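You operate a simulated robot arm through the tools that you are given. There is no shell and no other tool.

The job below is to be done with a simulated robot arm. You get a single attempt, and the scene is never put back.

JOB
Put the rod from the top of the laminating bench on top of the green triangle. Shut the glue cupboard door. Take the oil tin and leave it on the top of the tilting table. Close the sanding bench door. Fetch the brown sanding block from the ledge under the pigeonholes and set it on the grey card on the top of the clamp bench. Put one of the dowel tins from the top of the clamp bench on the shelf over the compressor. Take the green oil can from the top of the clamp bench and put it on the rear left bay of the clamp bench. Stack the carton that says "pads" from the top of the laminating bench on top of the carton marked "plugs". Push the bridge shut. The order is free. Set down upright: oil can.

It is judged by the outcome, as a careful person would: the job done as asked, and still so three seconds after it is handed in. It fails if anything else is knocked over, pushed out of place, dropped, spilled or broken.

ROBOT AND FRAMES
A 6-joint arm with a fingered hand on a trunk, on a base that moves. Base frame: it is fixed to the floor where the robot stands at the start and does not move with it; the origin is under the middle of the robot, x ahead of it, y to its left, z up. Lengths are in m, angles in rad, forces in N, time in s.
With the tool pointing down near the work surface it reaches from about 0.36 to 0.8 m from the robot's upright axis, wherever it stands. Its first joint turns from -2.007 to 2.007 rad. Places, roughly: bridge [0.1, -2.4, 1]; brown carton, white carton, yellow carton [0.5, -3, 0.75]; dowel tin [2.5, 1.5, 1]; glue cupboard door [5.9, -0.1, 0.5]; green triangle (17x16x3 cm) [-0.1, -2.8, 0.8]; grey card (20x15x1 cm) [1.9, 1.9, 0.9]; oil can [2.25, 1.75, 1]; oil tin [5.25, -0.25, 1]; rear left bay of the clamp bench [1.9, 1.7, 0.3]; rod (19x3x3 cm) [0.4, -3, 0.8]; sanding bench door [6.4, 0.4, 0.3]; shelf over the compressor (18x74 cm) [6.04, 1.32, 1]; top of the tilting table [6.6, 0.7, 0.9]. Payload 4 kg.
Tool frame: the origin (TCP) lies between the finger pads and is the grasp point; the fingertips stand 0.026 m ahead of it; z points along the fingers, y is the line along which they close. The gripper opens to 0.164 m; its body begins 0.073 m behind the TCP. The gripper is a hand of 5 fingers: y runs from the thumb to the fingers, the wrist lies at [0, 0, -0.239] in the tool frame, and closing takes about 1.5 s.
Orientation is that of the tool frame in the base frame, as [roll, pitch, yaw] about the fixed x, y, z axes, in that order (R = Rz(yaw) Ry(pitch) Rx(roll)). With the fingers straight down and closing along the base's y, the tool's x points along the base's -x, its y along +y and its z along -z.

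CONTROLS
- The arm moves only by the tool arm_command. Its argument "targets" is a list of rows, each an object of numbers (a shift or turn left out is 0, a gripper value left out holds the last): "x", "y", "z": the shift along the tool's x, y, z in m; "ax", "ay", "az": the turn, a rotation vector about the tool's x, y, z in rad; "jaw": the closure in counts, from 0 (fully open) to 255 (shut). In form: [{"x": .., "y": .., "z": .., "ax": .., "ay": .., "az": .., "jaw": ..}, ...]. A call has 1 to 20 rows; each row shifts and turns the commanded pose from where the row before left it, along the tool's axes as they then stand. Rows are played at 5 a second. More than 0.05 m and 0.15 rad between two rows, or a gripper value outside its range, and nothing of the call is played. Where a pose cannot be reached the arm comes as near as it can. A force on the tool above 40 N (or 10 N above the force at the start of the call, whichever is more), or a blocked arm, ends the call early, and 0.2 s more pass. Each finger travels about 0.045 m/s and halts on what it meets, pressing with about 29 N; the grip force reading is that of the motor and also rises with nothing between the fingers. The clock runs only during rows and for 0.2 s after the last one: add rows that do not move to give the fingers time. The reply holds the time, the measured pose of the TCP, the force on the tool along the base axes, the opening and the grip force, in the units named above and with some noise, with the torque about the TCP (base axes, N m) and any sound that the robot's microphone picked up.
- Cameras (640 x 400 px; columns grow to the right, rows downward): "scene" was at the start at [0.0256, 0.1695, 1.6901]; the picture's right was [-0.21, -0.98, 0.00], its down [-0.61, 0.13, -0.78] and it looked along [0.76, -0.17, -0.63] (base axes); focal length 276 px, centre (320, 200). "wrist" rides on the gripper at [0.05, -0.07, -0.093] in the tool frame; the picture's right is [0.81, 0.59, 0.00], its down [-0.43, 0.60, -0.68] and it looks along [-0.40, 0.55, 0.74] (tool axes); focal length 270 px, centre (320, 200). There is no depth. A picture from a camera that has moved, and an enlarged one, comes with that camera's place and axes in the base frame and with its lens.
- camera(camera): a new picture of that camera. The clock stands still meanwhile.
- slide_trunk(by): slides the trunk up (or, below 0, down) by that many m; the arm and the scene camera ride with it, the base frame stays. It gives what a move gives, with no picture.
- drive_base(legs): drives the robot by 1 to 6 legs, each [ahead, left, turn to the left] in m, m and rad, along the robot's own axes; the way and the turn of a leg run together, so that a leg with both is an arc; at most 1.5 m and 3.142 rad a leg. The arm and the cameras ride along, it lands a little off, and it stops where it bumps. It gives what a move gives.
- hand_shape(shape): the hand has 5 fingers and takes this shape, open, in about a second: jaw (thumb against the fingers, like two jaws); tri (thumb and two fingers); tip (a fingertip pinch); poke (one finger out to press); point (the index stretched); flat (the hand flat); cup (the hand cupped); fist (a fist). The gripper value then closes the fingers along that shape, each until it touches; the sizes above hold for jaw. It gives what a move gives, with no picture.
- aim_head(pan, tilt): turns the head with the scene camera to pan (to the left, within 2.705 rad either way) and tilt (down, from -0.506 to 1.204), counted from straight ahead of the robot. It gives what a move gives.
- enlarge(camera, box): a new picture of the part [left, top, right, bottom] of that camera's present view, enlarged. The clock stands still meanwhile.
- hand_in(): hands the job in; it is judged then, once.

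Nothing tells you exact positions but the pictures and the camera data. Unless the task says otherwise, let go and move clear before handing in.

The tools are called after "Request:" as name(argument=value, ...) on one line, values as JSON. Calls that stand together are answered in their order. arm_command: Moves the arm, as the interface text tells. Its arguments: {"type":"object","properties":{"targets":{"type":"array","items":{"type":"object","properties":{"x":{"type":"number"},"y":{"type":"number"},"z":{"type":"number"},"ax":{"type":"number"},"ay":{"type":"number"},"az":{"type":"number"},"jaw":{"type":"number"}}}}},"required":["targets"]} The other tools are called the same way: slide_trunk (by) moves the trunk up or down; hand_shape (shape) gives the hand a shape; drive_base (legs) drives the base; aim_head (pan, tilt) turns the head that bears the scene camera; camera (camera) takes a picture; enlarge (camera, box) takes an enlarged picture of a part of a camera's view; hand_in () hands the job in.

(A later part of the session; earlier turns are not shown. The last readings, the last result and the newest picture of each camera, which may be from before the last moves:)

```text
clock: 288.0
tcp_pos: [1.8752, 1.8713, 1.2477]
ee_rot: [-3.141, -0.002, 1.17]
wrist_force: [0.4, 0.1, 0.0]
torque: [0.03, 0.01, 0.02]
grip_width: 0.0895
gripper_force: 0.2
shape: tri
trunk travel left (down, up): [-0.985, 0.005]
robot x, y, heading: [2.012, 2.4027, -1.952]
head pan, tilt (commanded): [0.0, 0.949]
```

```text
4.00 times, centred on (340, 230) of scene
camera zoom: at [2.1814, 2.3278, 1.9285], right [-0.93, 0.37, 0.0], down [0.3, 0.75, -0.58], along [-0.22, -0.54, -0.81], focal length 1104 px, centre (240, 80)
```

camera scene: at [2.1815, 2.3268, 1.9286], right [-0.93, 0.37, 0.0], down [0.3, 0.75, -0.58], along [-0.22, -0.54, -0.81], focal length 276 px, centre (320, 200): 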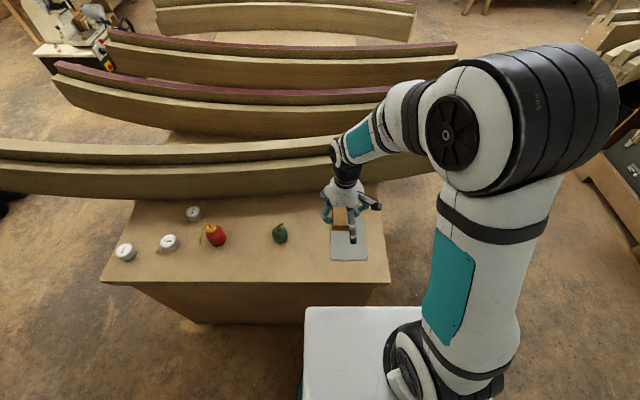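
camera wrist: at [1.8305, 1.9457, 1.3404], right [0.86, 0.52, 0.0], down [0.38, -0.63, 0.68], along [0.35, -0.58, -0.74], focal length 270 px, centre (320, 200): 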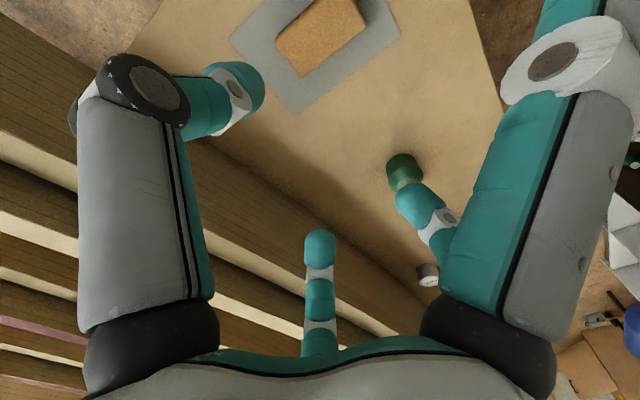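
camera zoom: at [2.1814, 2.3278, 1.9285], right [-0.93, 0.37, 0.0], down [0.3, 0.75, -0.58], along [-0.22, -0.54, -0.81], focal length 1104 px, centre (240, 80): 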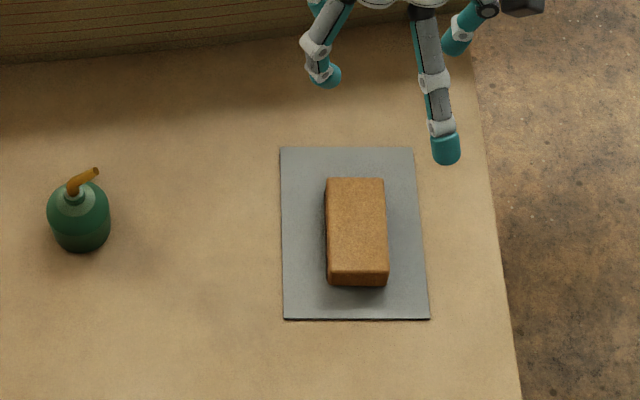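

The sanding block sits neatly on the card. Next the green oil can at [2.130, 1.751], spout top at z≈0.995: I'll return the hand to "jaw", half close it and move above the can.

Request:
hand_shape(shape="jaw")

Request:
arm_command(targets=[{"x": -0.0018, "y": 0.0469, "jaw": 100}, {"x": -0.0018, "y": 0.0469}, {"x": -0.0018, "y": 0.0469}, {"x": -0.0018, "y": 0.0469}, {"x": -0.0018, "y": 0.0469}, {"x": -0.0018, "y": 0.0469}, {"z": 0.045}, {"z": 0.045}, {"z": 0.03}, {}])

Request:
camera(camera="wrist")

Request:
enlarge(camera="scene", box=[230, 170, 360, 260])

```text
clock: 288.9
tcp_pos: [1.8751, 1.8705, 1.2475]
ee_rot: [-3.141, -0.001, 1.168]
wrist_force: [-0.1, -0.8, -0.1]
torque: [0.0, -0.02, 0.01]
grip_width: 0.164
gripper_force: 0.1
shape: jaw
trunk travel left (down, up): [-0.985, 0.005]
robot x, y, heading: [2.0142, 2.4062, -1.952]
head pan, tilt (commanded): [0.0, 0.949]
```

```text
clock: 291.1
tcp_pos: [2.1308, 1.7517, 1.1245]
ee_rot: [3.141, 0.002, 1.172]
wrist_force: [0.7, 1.1, -0.5]
torque: [-0.01, 0.0, 0.02]
grip_width: 0.1
gripper_force: 0.0
shape: jaw
trunk travel left (down, up): [-0.985, 0.005]
robot x, y, heading: [2.0112, 2.4019, -1.948]
head pan, tilt (commanded): [0.0, 0.949]
```

```text
taken
camera wrist: at [2.0855, 1.8265, 1.2172], right [0.86, 0.52, 0.0], down [0.38, -0.63, 0.68], along [0.35, -0.58, -0.74], focal length 270 px, centre (320, 200)
```

wrist: 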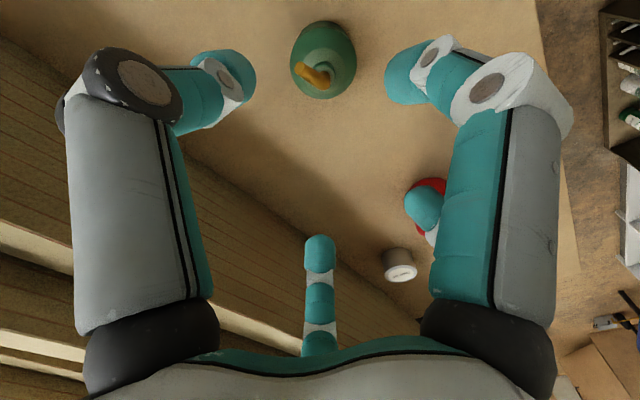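

```text
4.44 times, centred on (295, 215) of scene
camera zoom: at [2.1817, 2.3273, 1.9285], right [-0.93, 0.37, 0.0], down [0.3, 0.75, -0.58], along [-0.22, -0.54, -0.81], focal length 1227 px, centre (431, 133)
```

zoom: 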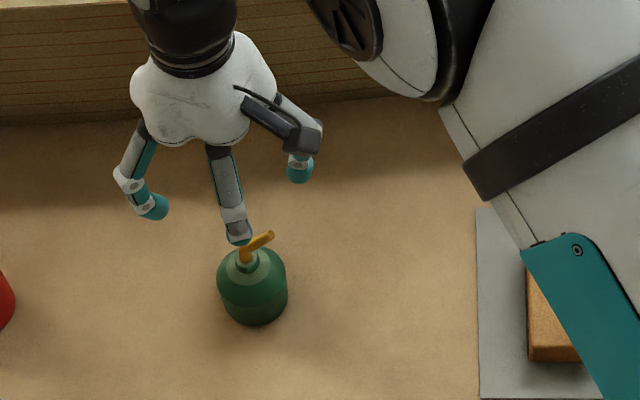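

The hand is centred over the can (spout between thumb and palm). I'll descend to TCP z≈0.94.

Request:
arm_command(targets=[{"z": 0.045}, {"z": 0.045}, {"z": 0.04}, {"z": 0.03}, {"z": 0.02}, {}])

Request:
camera(camera="wrist")

Request:
enlarge(camera="scene", box=[230, 170, 360, 260])

```text
clock: 292.5
tcp_pos: [2.1284, 1.7515, 0.9442]
ee_rot: [-3.141, 0.0, 1.172]
wrist_force: [-0.7, 0.2, -0.6]
torque: [0.03, 0.02, 0.02]
grip_width: 0.1004
gripper_force: 0.1
shape: jaw
trunk travel left (down, up): [-0.985, 0.005]
robot x, y, heading: [2.012, 2.4049, -1.949]
head pan, tilt (commanded): [0.0, 0.949]
```

```text
taken
camera wrist: at [2.0846, 1.8255, 1.037], right [0.86, 0.52, 0.0], down [0.38, -0.63, 0.68], along [0.35, -0.58, -0.74], focal length 270 px, centre (320, 200)
```

wrist: 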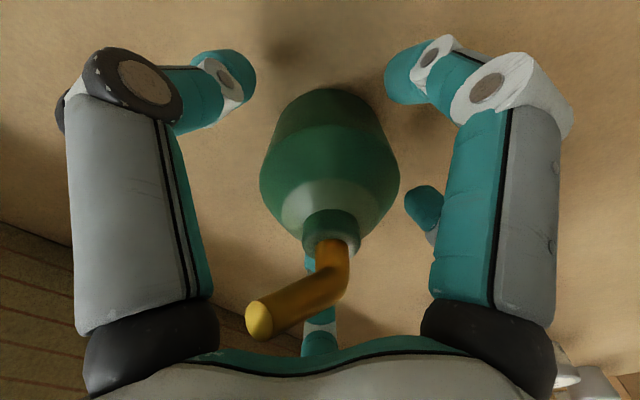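

```text
4.44 times, centred on (295, 215) of scene
camera zoom: at [2.1816, 2.327, 1.9285], right [-0.93, 0.37, 0.0], down [0.3, 0.75, -0.58], along [-0.22, -0.54, -0.81], focal length 1227 px, centre (431, 133)
```

zoom: 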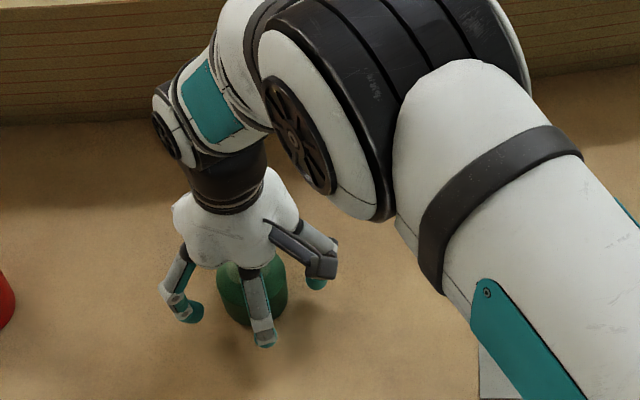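

The spout fits below the palm, no force. I'll close around the can's body.

Request:
arm_command(targets=[{"jaw": 140}, {"jaw": 180}, {"jaw": 255}, {}, {}, {}, {}])

Request:
camera(camera="wrist")

```text
clock: 294.1
tcp_pos: [2.1293, 1.7508, 0.9449]
ee_rot: [-3.139, 0.0, 1.172]
wrist_force: [0.3, -0.3, -0.8]
torque: [-0.02, -0.03, -0.02]
grip_width: 0.0554
gripper_force: 29.4
shape: jaw
trunk travel left (down, up): [-0.985, 0.005]
robot x, y, heading: [2.0136, 2.4069, -1.95]
head pan, tilt (commanded): [0.0, 0.949]
```

```text
taken
camera wrist: at [2.0846, 1.8253, 1.0371], right [0.86, 0.52, 0.0], down [0.38, -0.63, 0.68], along [0.35, -0.58, -0.74], focal length 270 px, centre (320, 200)
```

wrist: 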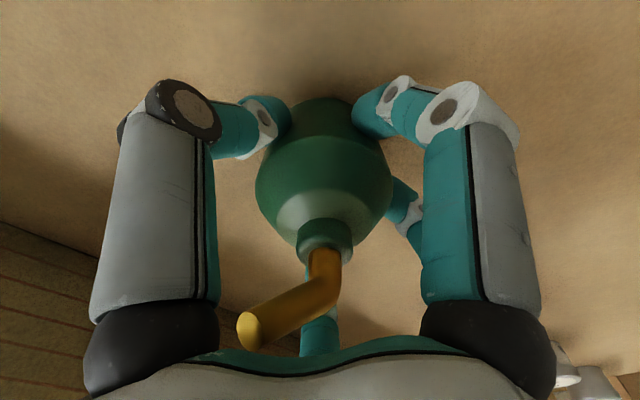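

Gripped (5.5 cm). I'll lift it clear of the bench items.

Request:
arm_command(targets=[{"z": -0.01}, {"z": -0.025}, {"z": -0.04}, {"z": -0.045}, {"z": -0.045}, {"z": -0.045}, {"z": -0.045}, {"z": -0.045}, {}])

Request:
camera(camera="wrist")

```text
clock: 296.1
tcp_pos: [2.1326, 1.752, 1.2426]
ee_rot: [-3.14, -0.002, 1.169]
wrist_force: [1.3, 0.2, -0.8]
torque: [-0.01, -0.01, -0.01]
grip_width: 0.0556
gripper_force: 29.1
shape: jaw
trunk travel left (down, up): [-0.985, 0.005]
robot x, y, heading: [2.0131, 2.4082, -1.952]
head pan, tilt (commanded): [0.0, 0.949]
```

```text
taken
camera wrist: at [2.0877, 1.8258, 1.3349], right [0.86, 0.52, 0.0], down [0.38, -0.63, 0.68], along [0.35, -0.58, -0.74], focal length 270 px, centre (320, 200)
```

wrist: 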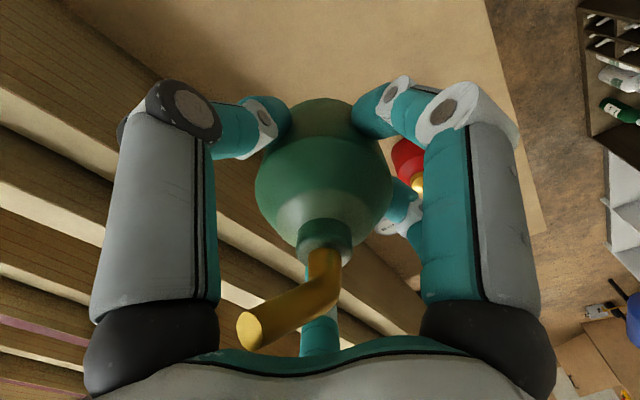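

The can is held upright. I'll bring the arm to the front centre, leave the aisle to the right, and go round to the near end of the bench where the bay opens.

Request:
arm_command(targets=[{"y": -0.045, "x": 0.01}, {"y": -0.045, "x": 0.01}, {"y": -0.045, "x": 0.01}, {"y": -0.045, "x": 0.01}, {"y": -0.045, "x": 0.01}, {"y": -0.045, "x": 0.01}, {"y": -0.03, "x": 0.02}, {}])

Request:
drive_base(legs=[[0, -1.05, 0], [0, 0, 1.567]])

Request:
aim_head(pan=-0.1, tilt=0.7)

Request:
camera(camera="scene")

```text
clock: 297.9
tcp_pos: [1.8835, 1.943, 1.2425]
ee_rot: [-3.139, 0.0, 1.17]
wrist_force: [-0.6, -0.2, -1.5]
torque: [-0.01, -0.04, -0.01]
grip_width: 0.0554
gripper_force: 29.4
shape: jaw
trunk travel left (down, up): [-0.985, 0.005]
robot x, y, heading: [2.0141, 2.4061, -1.953]
head pan, tilt (commanded): [0.0, 0.949]
```

```text
clock: 307.1
tcp_pos: [1.5131, 2.6623, 1.2435]
ee_rot: [-3.141, 0.001, 2.777]
wrist_force: [0.1, 0.0, -2.2]
torque: [0.02, 0.04, 0.0]
grip_width: 0.0553
gripper_force: 29.7
shape: jaw
trunk travel left (down, up): [-0.985, 0.005]
robot x, y, heading: [1.0453, 2.7772, -0.35]
head pan, tilt (commanded): [0.0, 0.949]
```

```text
clock: 307.9
tcp_pos: [1.5141, 2.6629, 1.2443]
ee_rot: [3.141, 0.001, 2.778]
wrist_force: [0.6, 0.5, -1.5]
torque: [0.0, -0.01, -0.01]
grip_width: 0.0552
gripper_force: 28.9
shape: jaw
trunk travel left (down, up): [-0.985, 0.005]
robot x, y, heading: [1.05, 2.7845, -0.348]
head pan, tilt (commanded): [-0.099, 0.7]
```

```text
taken
camera scene: at [1.132, 2.9366, 1.9482], right [-0.43, -0.9, 0.0], down [-0.58, 0.28, -0.76], along [0.69, -0.33, -0.64], focal length 276 px, centre (320, 200)
```

scene: 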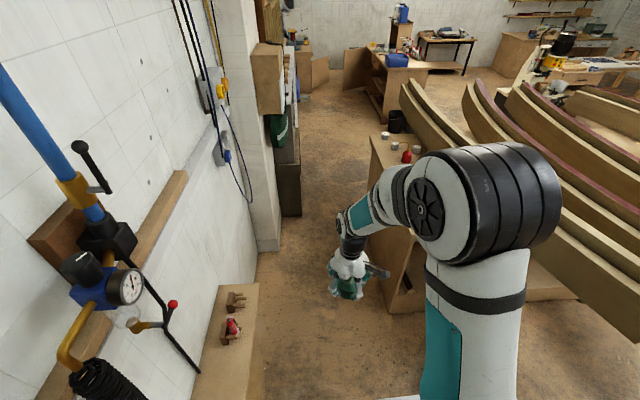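

I'm past the bench's end, facing along it. I'll shift right 0.58 m to line up with the bay, then look.

Request:
drive_base(legs=[[0, -0.58, -0.02]])

Request:
aim_head(pan=-0.1, tilt=0.75)

Request:
camera(camera="scene")

```text
clock: 311.1
tcp_pos: [1.3092, 2.1156, 1.2435]
ee_rot: [-3.142, 0.0, 2.748]
wrist_force: [0.3, 0.2, -1.3]
torque: [0.01, 0.02, -0.02]
grip_width: 0.0551
gripper_force: 28.7
shape: jaw
trunk travel left (down, up): [-0.985, 0.005]
robot x, y, heading: [0.8449, 2.2407, -0.37]
head pan, tilt (commanded): [-0.099, 0.7]
```

```text
clock: 311.8
tcp_pos: [1.3096, 2.1164, 1.2432]
ee_rot: [3.141, 0.0, 2.749]
wrist_force: [0.4, 0.3, -1.9]
torque: [0.0, 0.01, 0.05]
grip_width: 0.0553
gripper_force: 28.6
shape: jaw
trunk travel left (down, up): [-0.985, 0.005]
robot x, y, heading: [0.8471, 2.2418, -0.374]
head pan, tilt (commanded): [-0.099, 0.75]
```

```text
taken
camera scene: at [0.9341, 2.4012, 1.9441], right [-0.46, -0.89, 0.0], down [-0.61, 0.31, -0.73], along [0.65, -0.33, -0.68], focal length 276 px, centre (320, 200)
```

scene: 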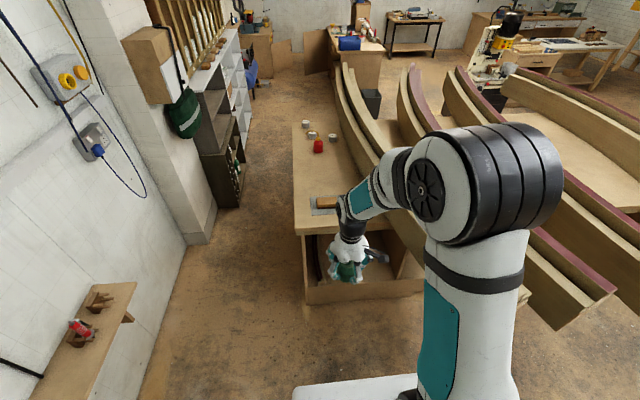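

Lined up with the bay. I'll lower the trunk in two steps, checking clearances on the way.

Request:
slide_trunk(by=-0.5)

Request:
aim_head(pan=-0.15, tilt=0.6)

Request:
camera(camera="scene")

```text
refused: -0.5 is not a number from -0.4 to 0.4
```

```text
clock: 312.5
tcp_pos: [1.3098, 2.1146, 1.2427]
ee_rot: [3.141, 0.001, 2.749]
wrist_force: [-0.2, 0.3, -1.2]
torque: [0.0, -0.03, 0.02]
grip_width: 0.0555
gripper_force: 29.4
shape: jaw
trunk travel left (down, up): [-0.985, 0.005]
robot x, y, heading: [0.8448, 2.2425, -0.376]
head pan, tilt (commanded): [-0.15, 0.6]
```

```text
taken
camera scene: at [0.9369, 2.395, 1.9569], right [-0.5, -0.87, 0.0], down [-0.49, 0.28, -0.82], along [0.71, -0.41, -0.57], focal length 276 px, centre (320, 200)
```

scene: 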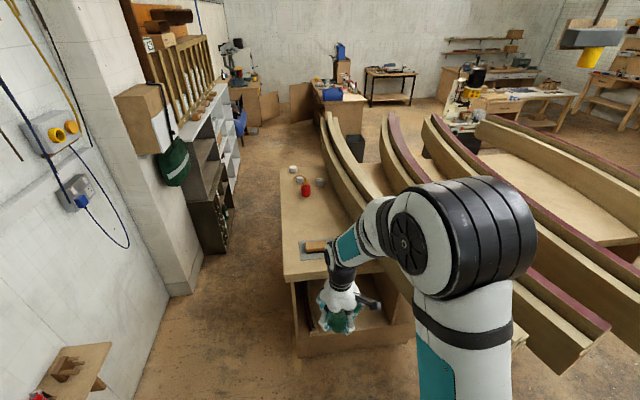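

Request:
slide_trunk(by=-0.4)

Request:
camera(camera="scene")

```text
clock: 316.3
tcp_pos: [1.3084, 2.1159, 0.8436]
ee_rot: [3.141, 0.0, 2.75]
wrist_force: [-0.3, -0.2, -1.4]
torque: [0.01, 0.0, 0.01]
grip_width: 0.0555
gripper_force: 28.8
shape: jaw
trunk travel left (down, up): [-0.585, 0.405]
robot x, y, heading: [0.8425, 2.2417, -0.37]
head pan, tilt (commanded): [-0.15, 0.6]
```

```text
taken
camera scene: at [0.9368, 2.3949, 1.557], right [-0.5, -0.87, 0.0], down [-0.49, 0.28, -0.82], along [0.71, -0.41, -0.57], focal length 276 px, centre (320, 200)
```

scene: 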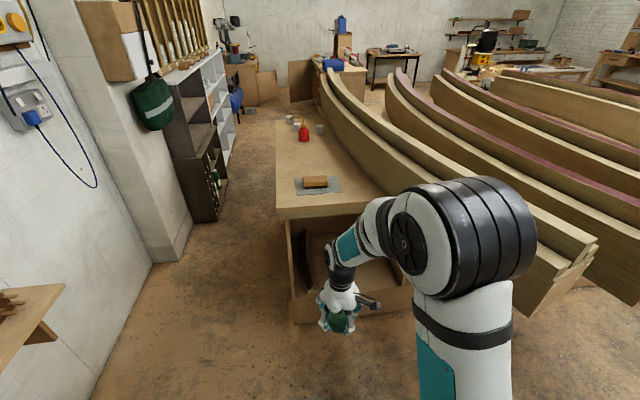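

Clear so far. I'll lower the trunk another 0.4 m and look into the bay.

Request:
slide_trunk(by=-0.4)

Request:
camera(camera="scene")

Request:
camera(camera="wrist")

```text
clock: 320.1
tcp_pos: [1.3084, 2.1148, 0.4446]
ee_rot: [-3.141, 0.0, 2.75]
wrist_force: [0.7, 0.2, -2.4]
torque: [-0.04, 0.01, 0.0]
grip_width: 0.0553
gripper_force: 28.9
shape: jaw
trunk travel left (down, up): [-0.185, 0.805]
robot x, y, heading: [0.8449, 2.2466, -0.377]
head pan, tilt (commanded): [-0.15, 0.6]
```

```text
taken
camera scene: at [0.9368, 2.3949, 1.157], right [-0.5, -0.87, 0.0], down [-0.49, 0.28, -0.82], along [0.71, -0.41, -0.57], focal length 276 px, centre (320, 200)
```

scene: 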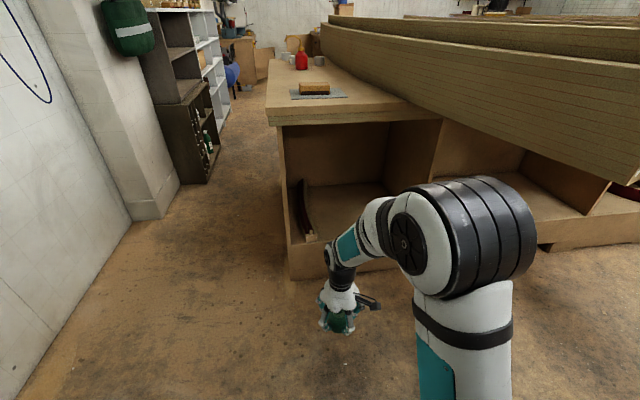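

```text
taken
camera wrist: at [1.2358, 2.0714, 0.5363], right [-0.52, 0.85, 0.0], down [0.63, 0.38, 0.68], along [0.58, 0.35, -0.74], focal length 270 px, centre (320, 200)
```

wrist: 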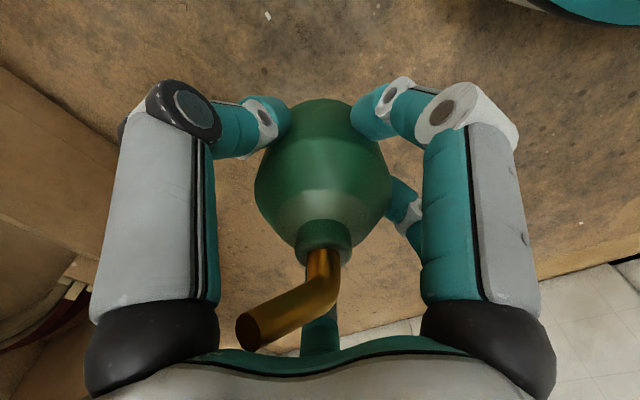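

I can see into the bay: arched piece near the left wall, free floor right of it. I'll zoom in to measure the sill and floor.

Request:
enlarge(camera="scene", box=[260, 100, 460, 290])

Request:
aim_head(pan=-0.3, tilt=0.7)

Request:
camera(camera="scene")

```text
2.11 times, centred on (360, 195) of scene
camera zoom: at [0.9368, 2.3949, 1.157], right [-0.5, -0.87, 0.0], down [-0.49, 0.28, -0.82], along [0.71, -0.41, -0.57], focal length 581 px, centre (236, 210)
```

zoom: 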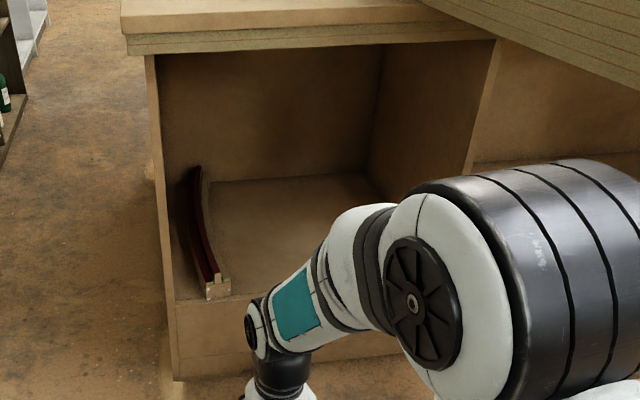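

```text
clock: 320.8
tcp_pos: [1.3099, 2.1153, 0.4445]
ee_rot: [-3.141, -0.001, 2.75]
wrist_force: [-0.4, 0.4, -1.6]
torque: [0.01, -0.03, -0.03]
grip_width: 0.0553
gripper_force: 29.3
shape: jaw
trunk travel left (down, up): [-0.185, 0.805]
robot x, y, heading: [0.8469, 2.2418, -0.377]
head pan, tilt (commanded): [-0.3, 0.7]
```

```text
taken
camera scene: at [0.9267, 2.3861, 1.1483], right [-0.62, -0.78, 0.0], down [-0.5, 0.4, -0.77], along [0.6, -0.48, -0.64], focal length 276 px, centre (320, 200)
```

scene: 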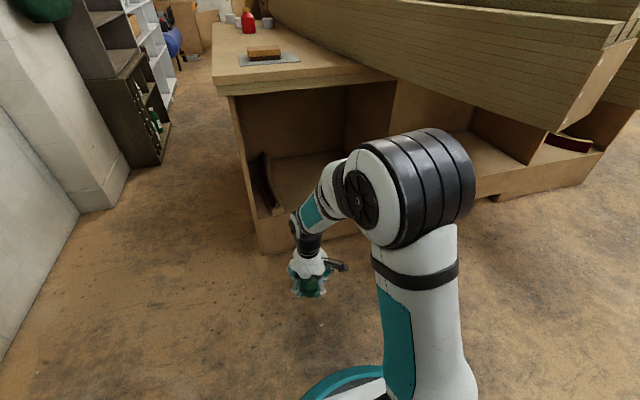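

The bay floor is at z≈0.25, free between perp −0.2 and −0.6. I'll shift the hand right, lower the can to just above sill height, and drive forward carefully.

Request:
arm_command(targets=[{"y": -0.045}, {"y": -0.045}, {"y": -0.045}, {}])

Request:
slide_trunk(by=-0.11)

Request:
drive_base(legs=[[0.36, 0, 0.004]])

Request:
aim_head(pan=-0.25, tilt=0.55)

Request:
camera(camera="scene")

Request:
camera(camera="wrist")

```text
clock: 321.8
tcp_pos: [1.2578, 1.9916, 0.4435]
ee_rot: [-3.141, 0.001, 2.749]
wrist_force: [-0.2, -0.1, -1.6]
torque: [0.01, 0.01, 0.01]
grip_width: 0.055
gripper_force: 29.2
shape: jaw
trunk travel left (down, up): [-0.185, 0.805]
robot x, y, heading: [0.8443, 2.243, -0.374]
head pan, tilt (commanded): [-0.3, 0.7]
```

```text
clock: 323.2
tcp_pos: [1.259, 1.9911, 0.3321]
ee_rot: [3.141, 0.001, 2.748]
wrist_force: [0.3, 0.7, -1.9]
torque: [-0.01, 0.01, 0.0]
grip_width: 0.0552
gripper_force: 28.6
shape: jaw
trunk travel left (down, up): [-0.075, 0.915]
robot x, y, heading: [0.846, 2.2422, -0.376]
head pan, tilt (commanded): [-0.3, 0.7]
```

```text
clock: 325.5
tcp_pos: [1.5932, 1.8654, 0.3325]
ee_rot: [3.142, 0.001, 2.759]
wrist_force: [0.7, -0.1, -1.5]
torque: [0.0, -0.02, 0.02]
grip_width: 0.0553
gripper_force: 28.5
shape: jaw
trunk travel left (down, up): [-0.075, 0.915]
robot x, y, heading: [1.1761, 2.1124, -0.365]
head pan, tilt (commanded): [-0.3, 0.7]
```

```text
clock: 326.2
tcp_pos: [1.5924, 1.8655, 0.3333]
ee_rot: [-3.141, 0.0, 2.757]
wrist_force: [1.1, 0.1, -3.0]
torque: [-0.02, -0.01, 0.01]
grip_width: 0.0553
gripper_force: 29.0
shape: jaw
trunk travel left (down, up): [-0.075, 0.915]
robot x, y, heading: [1.1771, 2.1127, -0.363]
head pan, tilt (commanded): [-0.25, 0.55]
```

```text
taken
camera scene: at [1.2642, 2.2587, 1.0514], right [-0.58, -0.82, 0.0], down [-0.43, 0.3, -0.85], along [0.7, -0.49, -0.52], focal length 276 px, centre (320, 200)
```

scene: 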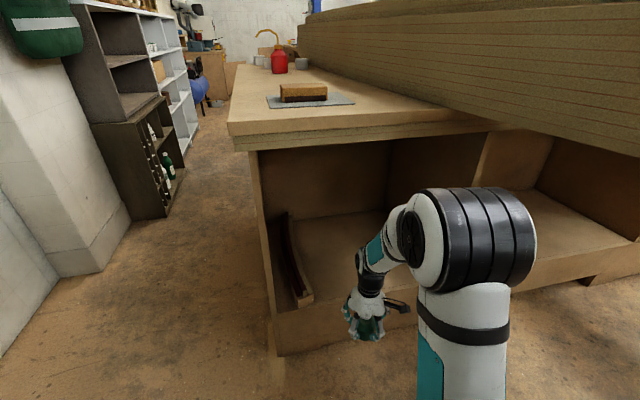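

```text
taken
camera wrist: at [1.5196, 1.8212, 0.4253], right [-0.53, 0.85, 0.0], down [0.62, 0.39, 0.68], along [0.57, 0.36, -0.74], focal length 270 px, centre (320, 200)
```

wrist: 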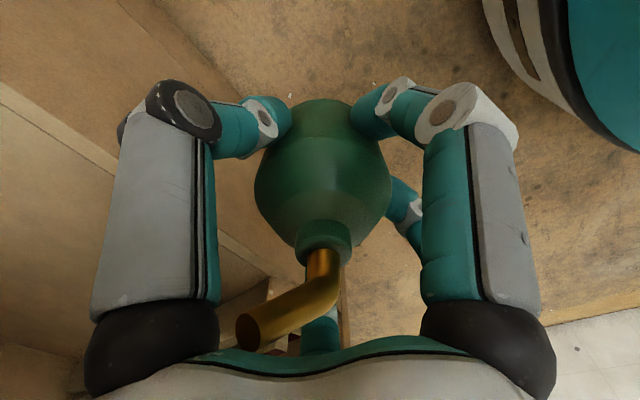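

I want to double-check the sill's height against the can's bottom before entering.

Request:
enlarge(camera="scene", box=[240, 200, 440, 370])

```text
2.35 times, centred on (340, 285) of scene
camera zoom: at [1.2642, 2.2587, 1.0514], right [-0.58, -0.82, 0.0], down [-0.43, 0.3, -0.85], along [0.7, -0.49, -0.52], focal length 650 px, centre (273, 0)
```

zoom: 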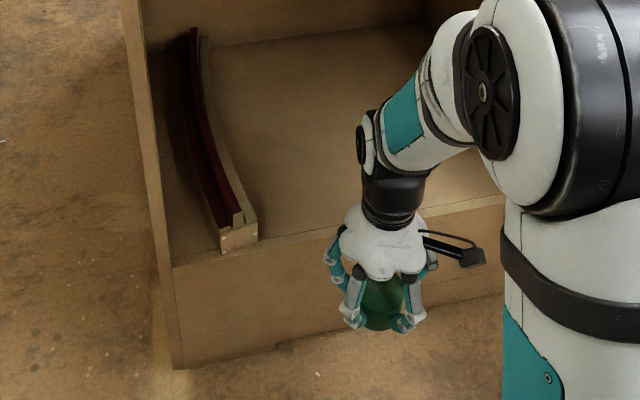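

The sill top is at z≈0.25 and the can's bottom at 0.28: enough. I'll drive 0.17 m in and extend the arm 0.12 m.

Request:
drive_base(legs=[[0.17, 0, -0.005]])

Request:
arm_command(targets=[{"x": -0.025}, {"x": -0.025}, {"x": -0.025}, {"x": -0.025}, {"x": -0.02}, {}])

Request:
camera(camera="scene")

Request:
camera(camera="wrist")

```text
clock: 327.7
tcp_pos: [1.7503, 1.804, 0.3316]
ee_rot: [3.141, 0.0, 2.753]
wrist_force: [-0.1, 0.3, -0.8]
torque: [0.0, -0.01, -0.01]
grip_width: 0.0548
gripper_force: 28.5
shape: jaw
trunk travel left (down, up): [-0.075, 0.915]
robot x, y, heading: [1.3413, 2.0511, -0.367]
head pan, tilt (commanded): [-0.25, 0.55]
```

```text
clock: 329.1
tcp_pos: [1.8623, 1.7566, 0.3328]
ee_rot: [-3.141, 0.001, 2.753]
wrist_force: [-0.2, 0.3, -2.3]
torque: [0.01, -0.04, -0.03]
grip_width: 0.0552
gripper_force: 28.8
shape: jaw
trunk travel left (down, up): [-0.075, 0.915]
robot x, y, heading: [1.3374, 2.0533, -0.374]
head pan, tilt (commanded): [-0.25, 0.55]
```

```text
taken
camera scene: at [1.4235, 2.1973, 1.0514], right [-0.58, -0.81, 0.0], down [-0.43, 0.3, -0.85], along [0.69, -0.49, -0.52], focal length 276 px, centre (320, 200)
```

scene: 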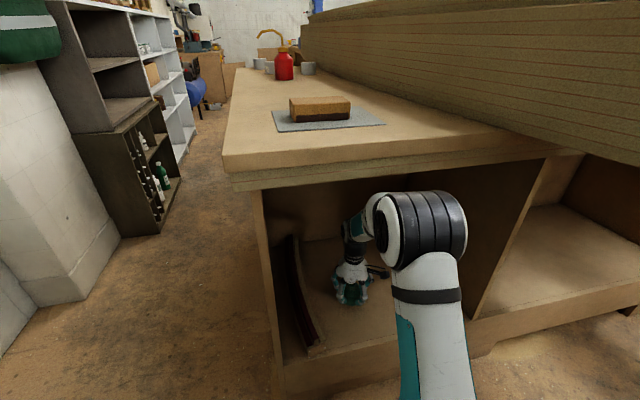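

```text
taken
camera wrist: at [1.7894, 1.7121, 0.4251], right [-0.53, 0.85, 0.0], down [0.63, 0.39, 0.68], along [0.58, 0.36, -0.74], focal length 270 px, centre (320, 200)
```

wrist: 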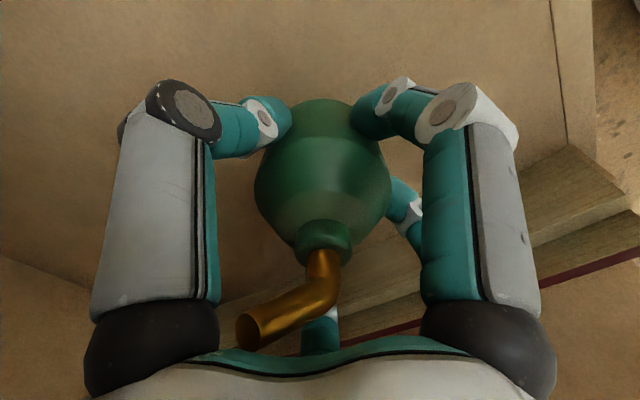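

The can is inside the bay with clear space around. I'll lower it stepwise until it touches the floor of the bay.

Request:
arm_command(targets=[{"z": 0.01}, {"z": 0.006}, {"z": 0.004}, {}])

```text
clock: 330.1
tcp_pos: [1.8621, 1.7567, 0.3114]
ee_rot: [3.141, 0.001, 2.75]
wrist_force: [0.3, -0.5, -0.9]
torque: [-0.01, 0.0, 0.04]
grip_width: 0.0555
gripper_force: 29.1
shape: jaw
trunk travel left (down, up): [-0.075, 0.915]
robot x, y, heading: [1.3415, 2.057, -0.365]
head pan, tilt (commanded): [-0.25, 0.55]
```

Request:
arm_command(targets=[{"z": 0.004}, {}, {"z": 0.004}, {}])

```text
clock: 331.1
tcp_pos: [1.8621, 1.7578, 0.3043]
ee_rot: [-3.141, 0.001, 2.753]
wrist_force: [0.1, 0.1, -1.9]
torque: [0.03, 0.01, 0.02]
grip_width: 0.0551
gripper_force: 28.6
shape: jaw
trunk travel left (down, up): [-0.075, 0.915]
robot x, y, heading: [1.3401, 2.0548, -0.37]
head pan, tilt (commanded): [-0.25, 0.55]
```

Request:
arm_command(targets=[{"z": 0.004}, {}, {"z": 0.004}, {}, {"z": 0.003}, {}])

```text
clock: 332.3
tcp_pos: [1.8628, 1.7572, 0.2994]
ee_rot: [-3.139, 0.008, 2.752]
wrist_force: [-6.5, 4.6, 24.1]
torque: [0.09, 0.32, -0.04]
grip_width: 0.0562
gripper_force: 29.3
shape: jaw
trunk travel left (down, up): [-0.075, 0.915]
robot x, y, heading: [1.3396, 2.0527, -0.373]
head pan, tilt (commanded): [-0.25, 0.55]
stopped in row 6: the force on the tool passed its limit at 43 N (the readings are from after the stop); the commanded pose is now the measured one
```

Contact: the can stands on the bay floor (z≈0.247). I'll ease up 2 mm and open the fingers.

Request:
arm_command(targets=[{"z": -0.002}, {}, {"jaw": 150}, {"jaw": 110}, {}, {}, {}])

Request:
camera(camera="wrist")

Request:
enlarge(camera="scene", box=[280, 200, 420, 340])

```text
clock: 333.9
tcp_pos: [1.8623, 1.7578, 0.2985]
ee_rot: [-3.14, 0.003, 2.753]
wrist_force: [0.1, -0.3, 0.3]
torque: [0.03, -0.01, 0.0]
grip_width: 0.0928
gripper_force: 0.0
shape: jaw
trunk travel left (down, up): [-0.075, 0.915]
robot x, y, heading: [1.3356, 2.0515, -0.367]
head pan, tilt (commanded): [-0.25, 0.55]
```

```text
taken
camera wrist: at [1.7883, 1.7133, 0.3907], right [-0.53, 0.85, 0.0], down [0.62, 0.39, 0.68], along [0.58, 0.35, -0.73], focal length 270 px, centre (320, 200)
```

wrist: 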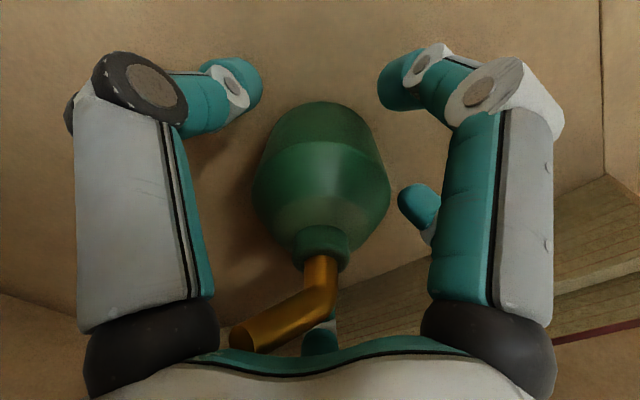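

```text
2.86 times, centred on (350, 270) of scene
camera zoom: at [1.4234, 2.1974, 1.0514], right [-0.58, -0.81, 0.0], down [-0.43, 0.3, -0.85], along [0.69, -0.49, -0.52], focal length 789 px, centre (234, 0)
```

zoom: 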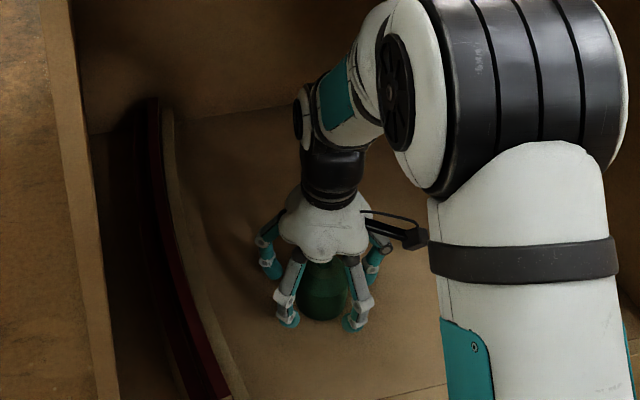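

The can stands upright and free. The elbow is close below the bench slab, so I'll rise only 3 cm, open the hand fully, and slip out backward through the gap between two fingers.

Request:
arm_command(targets=[{"z": -0.01, "jaw": 60}, {"z": -0.01, "jaw": 0}, {"z": -0.01}, {}, {}, {}, {}])

Request:
camera(camera="wrist")

Request:
camera(camera="scene")

```text
clock: 335.5
tcp_pos: [1.8622, 1.758, 0.3271]
ee_rot: [-3.141, 0.004, 2.753]
wrist_force: [-0.5, -0.2, -0.1]
torque: [0.0, 0.0, -0.02]
grip_width: 0.1641
gripper_force: 0.0
shape: jaw
trunk travel left (down, up): [-0.075, 0.915]
robot x, y, heading: [1.3361, 2.0535, -0.371]
head pan, tilt (commanded): [-0.25, 0.55]
```

```text
taken
camera wrist: at [1.7893, 1.7135, 0.4198], right [-0.53, 0.85, 0.0], down [0.62, 0.39, 0.68], along [0.58, 0.35, -0.73], focal length 270 px, centre (320, 200)
```

wrist: 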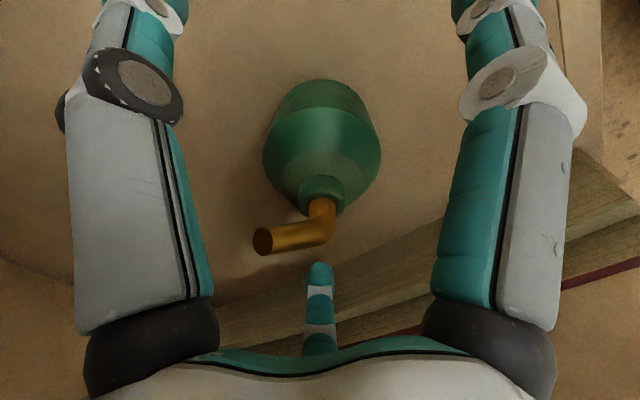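

```text
taken
camera scene: at [1.4234, 2.1974, 1.0515], right [-0.58, -0.81, 0.0], down [-0.43, 0.3, -0.85], along [0.69, -0.49, -0.52], focal length 276 px, centre (320, 200)
```

scene: 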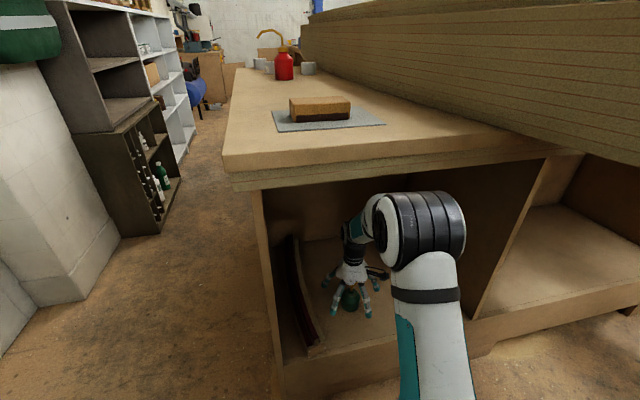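

The hand is fully open and the elbow hardly rose. I'll rise another 3 cm and check the elbow again.

Request:
arm_command(targets=[{"z": -0.01}, {"z": -0.01}, {"z": -0.01}, {}])

Request:
camera(camera="scene")

Request:
camera(camera="wrist")

```text
clock: 336.5
tcp_pos: [1.8638, 1.7587, 0.3583]
ee_rot: [-3.14, 0.006, 2.752]
wrist_force: [0.7, -0.2, -0.1]
torque: [-0.02, -0.02, 0.0]
grip_width: 0.164
gripper_force: 0.0
shape: jaw
trunk travel left (down, up): [-0.075, 0.915]
robot x, y, heading: [1.3354, 2.0564, -0.375]
head pan, tilt (commanded): [-0.25, 0.55]
```

```text
taken
camera scene: at [1.4234, 2.1974, 1.0514], right [-0.58, -0.81, 0.0], down [-0.43, 0.3, -0.85], along [0.69, -0.49, -0.52], focal length 276 px, centre (320, 200)
```

scene: 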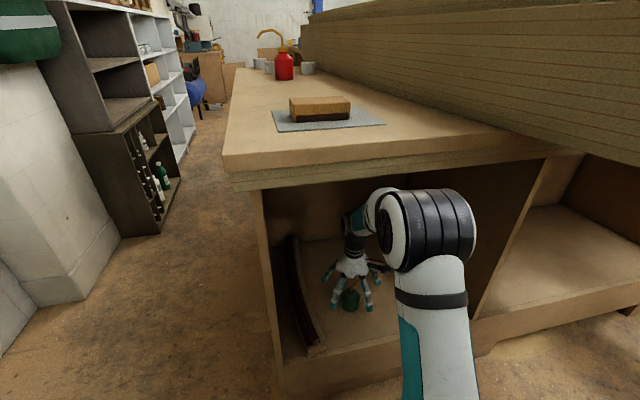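

```text
taken
camera wrist: at [1.7887, 1.7141, 0.4501], right [-0.53, 0.85, 0.0], down [0.62, 0.39, 0.68], along [0.58, 0.35, -0.73], focal length 270 px, centre (320, 200)
```

wrist: 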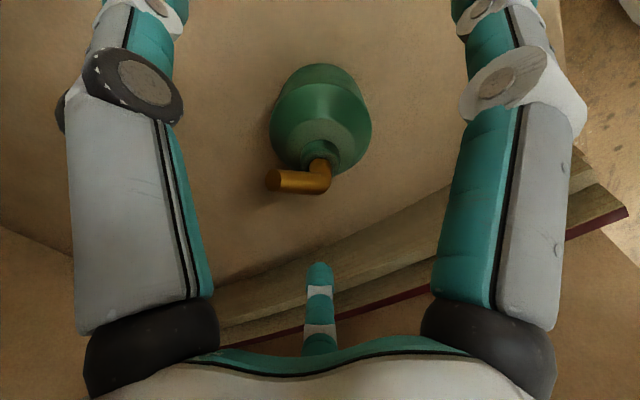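

Still clear. Another 3.5 cm up will take the fingertips above the spout.

Request:
arm_command(targets=[{"z": -0.01}, {"z": -0.01}, {"z": -0.01}, {"z": -0.007}, {}])

Request:
camera(camera="scene")

Request:
camera(camera="wrist")

```text
clock: 337.7
tcp_pos: [1.8621, 1.7584, 0.3956]
ee_rot: [-3.14, 0.002, 2.753]
wrist_force: [0.1, 0.0, -0.2]
torque: [0.01, 0.01, 0.02]
grip_width: 0.1638
gripper_force: 0.1
shape: jaw
trunk travel left (down, up): [-0.075, 0.915]
robot x, y, heading: [1.3383, 2.0526, -0.366]
head pan, tilt (commanded): [-0.25, 0.55]
```

```text
taken
camera scene: at [1.4234, 2.1974, 1.0515], right [-0.58, -0.81, 0.0], down [-0.43, 0.3, -0.85], along [0.69, -0.49, -0.52], focal length 276 px, centre (320, 200)
```

scene: 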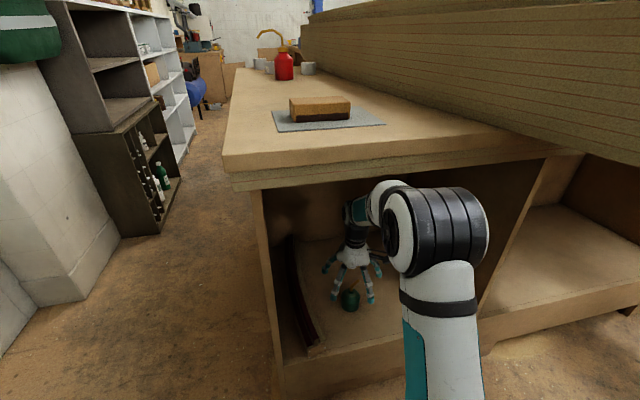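

```text
taken
camera wrist: at [1.7881, 1.7137, 0.4879], right [-0.53, 0.85, 0.0], down [0.62, 0.39, 0.68], along [0.58, 0.35, -0.73], focal length 270 px, centre (320, 200)
```

wrist: 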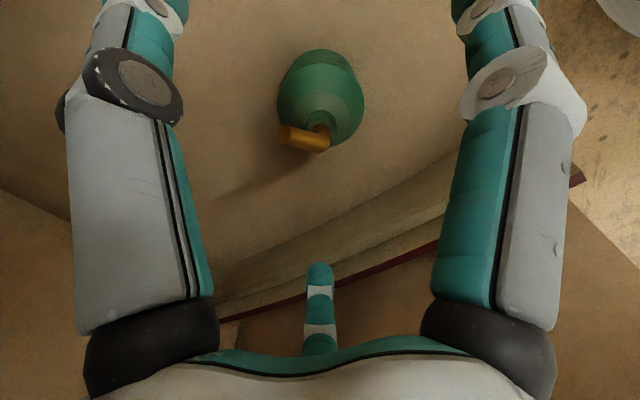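

Fingertips are now 1.7 cm above the spout. I'll back the whole base straight out.

Request:
drive_base(legs=[[-0.5, 0, 0]])

Request:
camera(camera="scene")

Request:
aim_head(pan=-0.2, tilt=0.45)

Request:
enlarge(camera="scene", box=[260, 150, 460, 300])

```text
clock: 340.6
tcp_pos: [1.4055, 1.9378, 0.3953]
ee_rot: [-3.14, 0.001, 2.76]
wrist_force: [-0.3, 1.2, 0.6]
torque: [0.01, 0.0, 0.0]
grip_width: 0.1639
gripper_force: 0.1
shape: jaw
trunk travel left (down, up): [-0.075, 0.915]
robot x, y, heading: [0.8791, 2.227, -0.363]
head pan, tilt (commanded): [-0.25, 0.55]
```

```text
taken
camera scene: at [0.9647, 2.3733, 1.0515], right [-0.57, -0.82, 0.0], down [-0.43, 0.3, -0.85], along [0.7, -0.49, -0.52], focal length 276 px, centre (320, 200)
```

scene: 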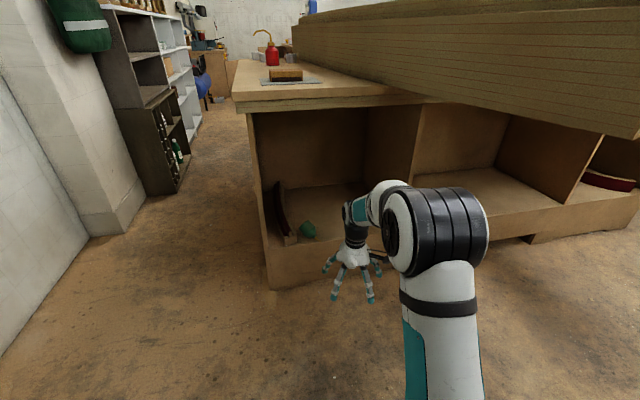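

```text
clock: 341.3
tcp_pos: [1.4058, 1.938, 0.3949]
ee_rot: [-3.14, 0.004, 2.758]
wrist_force: [0.4, -0.9, -0.2]
torque: [0.05, -0.01, -0.02]
grip_width: 0.1642
gripper_force: 0.1
shape: jaw
trunk travel left (down, up): [-0.075, 0.915]
robot x, y, heading: [0.8768, 2.2279, -0.362]
head pan, tilt (commanded): [-0.201, 0.45]
```

```text
2.67 times, centred on (360, 225) of scene
camera zoom: at [0.9689, 2.3759, 1.0605], right [-0.53, -0.85, 0.0], down [-0.37, 0.23, -0.9], along [0.76, -0.48, -0.44], focal length 736 px, centre (213, 133)
```

zoom: 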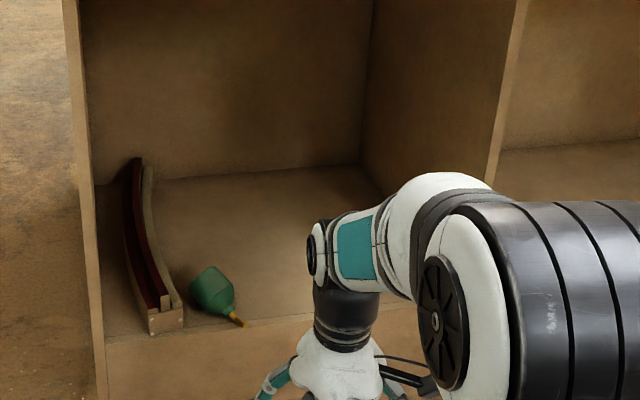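

The oil can got caught and tipped over while I backed out; it lies with its spout sticking out over the sill. I must stand it up again. First I look at it closely.

Request:
enlarge(camera="scene", box=[310, 230, 370, 285])

Request:
camera(camera="wrist")

```text
7.27 times, centred on (340, 258) of scene
camera zoom: at [0.9689, 2.3759, 1.0605], right [-0.53, -0.85, 0.0], down [-0.37, 0.23, -0.9], along [0.76, -0.48, -0.44], focal length 2008 px, centre (174, -218)
```

zoom: 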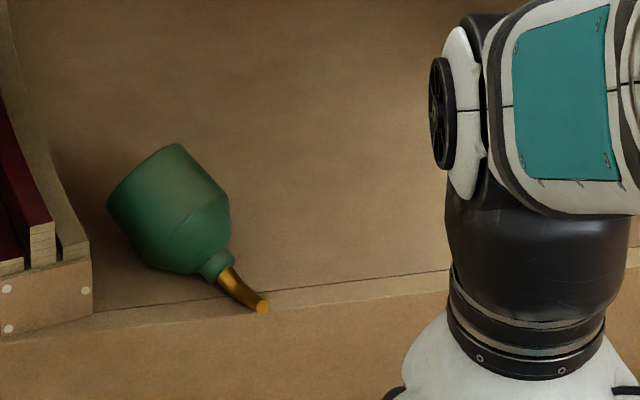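

```text
taken
camera wrist: at [1.3327, 1.8922, 0.4877], right [-0.53, 0.85, 0.0], down [0.62, 0.39, 0.68], along [0.58, 0.36, -0.73], focal length 270 px, centre (320, 200)
```

wrist: 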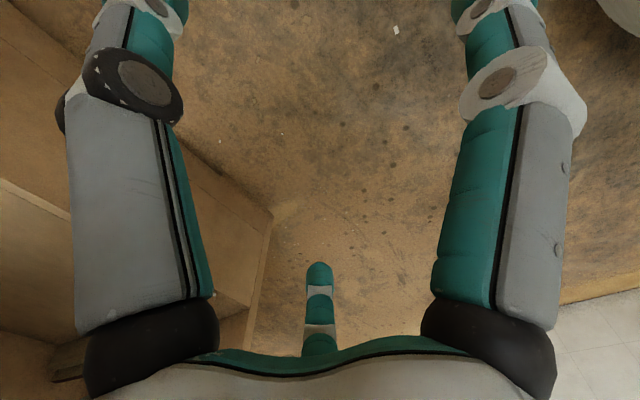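

The can lies with its axis pointing toward me and to my right; I'll need a different wrist orientation to stand it up. First I back off a bit and test how far the wrist can turn about the tool axis.

Request:
drive_base(legs=[[-0.1, 0, 0]])

Request:
arm_command(targets=[{"az": 0.15, "jaw": 100}, {"az": 0.15}, {"az": 0.15}, {"az": 0.15}, {"az": 0.15}, {"az": 0.15}, {"az": 0.15}, {"az": 0.15}, {"az": 0.15}, {"az": 0.15}, {"az": 0.15}, {"az": 0.15}, {"az": 0.15}, {"az": 0.15}, {"az": 0.15}, {"az": 0.15}, {"az": 0.15}, {}])

```text
clock: 342.4
tcp_pos: [1.3134, 1.9706, 0.3952]
ee_rot: [-3.139, 0.002, 2.757]
wrist_force: [-0.9, 0.2, 0.2]
torque: [-0.01, 0.02, 0.01]
grip_width: 0.164
gripper_force: 0.0
shape: jaw
trunk travel left (down, up): [-0.075, 0.915]
robot x, y, heading: [0.7883, 2.264, -0.363]
head pan, tilt (commanded): [-0.201, 0.45]
```

```text
clock: 346.2
tcp_pos: [1.3149, 1.9711, 0.3968]
ee_rot: [3.137, -0.005, 0.21]
wrist_force: [-0.6, -1.0, -0.4]
torque: [-0.03, 0.0, 0.02]
grip_width: 0.1004
gripper_force: 0.1
shape: jaw
trunk travel left (down, up): [-0.075, 0.915]
robot x, y, heading: [0.7862, 2.262, -0.366]
head pan, tilt (commanded): [-0.201, 0.45]
```

The wrist turns far enough. Now I'll look at how the "tip" pinch shape arranges the fingers.

Request:
hand_shape(shape="tip")

Request:
camera(camera="wrist")

Request:
aim_head(pan=-0.25, tilt=0.75)

Request:
enlarge(camera="scene", box=[260, 130, 420, 290])

```text
clock: 347.1
tcp_pos: [1.3149, 1.9714, 0.3952]
ee_rot: [3.138, -0.004, 0.212]
wrist_force: [0.1, -0.6, -0.1]
torque: [0.0, -0.02, 0.03]
grip_width: 0.1638
gripper_force: 0.2
shape: tip
trunk travel left (down, up): [-0.075, 0.915]
robot x, y, heading: [0.7871, 2.2635, -0.356]
head pan, tilt (commanded): [-0.201, 0.45]
```

```text
taken
camera wrist: at [1.349, 2.0505, 0.4878], right [0.91, -0.41, 0.0], down [-0.3, -0.67, 0.68], along [-0.27, -0.62, -0.73], focal length 270 px, centre (320, 200)
```

wrist: 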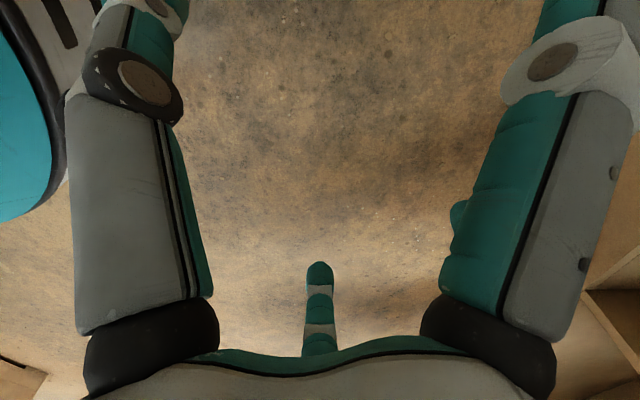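

```text
clock: 347.9
tcp_pos: [1.3154, 1.9714, 0.395]
ee_rot: [3.138, -0.003, 0.211]
wrist_force: [-0.4, 0.4, 0.2]
torque: [0.02, -0.01, 0.05]
grip_width: 0.164
gripper_force: 0.1
shape: tip
trunk travel left (down, up): [-0.075, 0.915]
robot x, y, heading: [0.7865, 2.2635, -0.362]
head pan, tilt (commanded): [-0.25, 0.75]
```

```text
2.50 times, centred on (340, 210) of scene
camera zoom: at [0.8672, 2.4122, 1.0341], right [-0.57, -0.82, 0.0], down [-0.56, 0.39, -0.73], along [0.6, -0.42, -0.68], focal length 690 px, centre (270, 175)
```

zoom: 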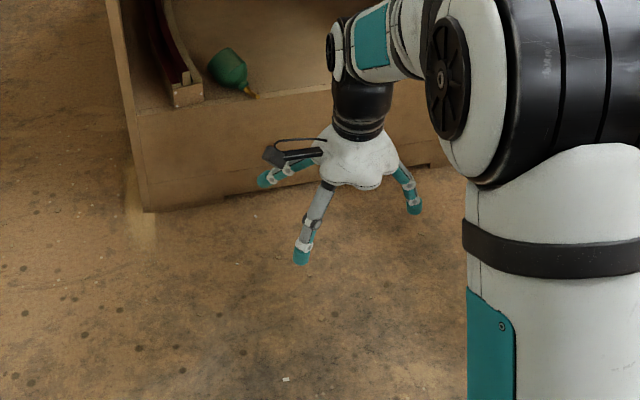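

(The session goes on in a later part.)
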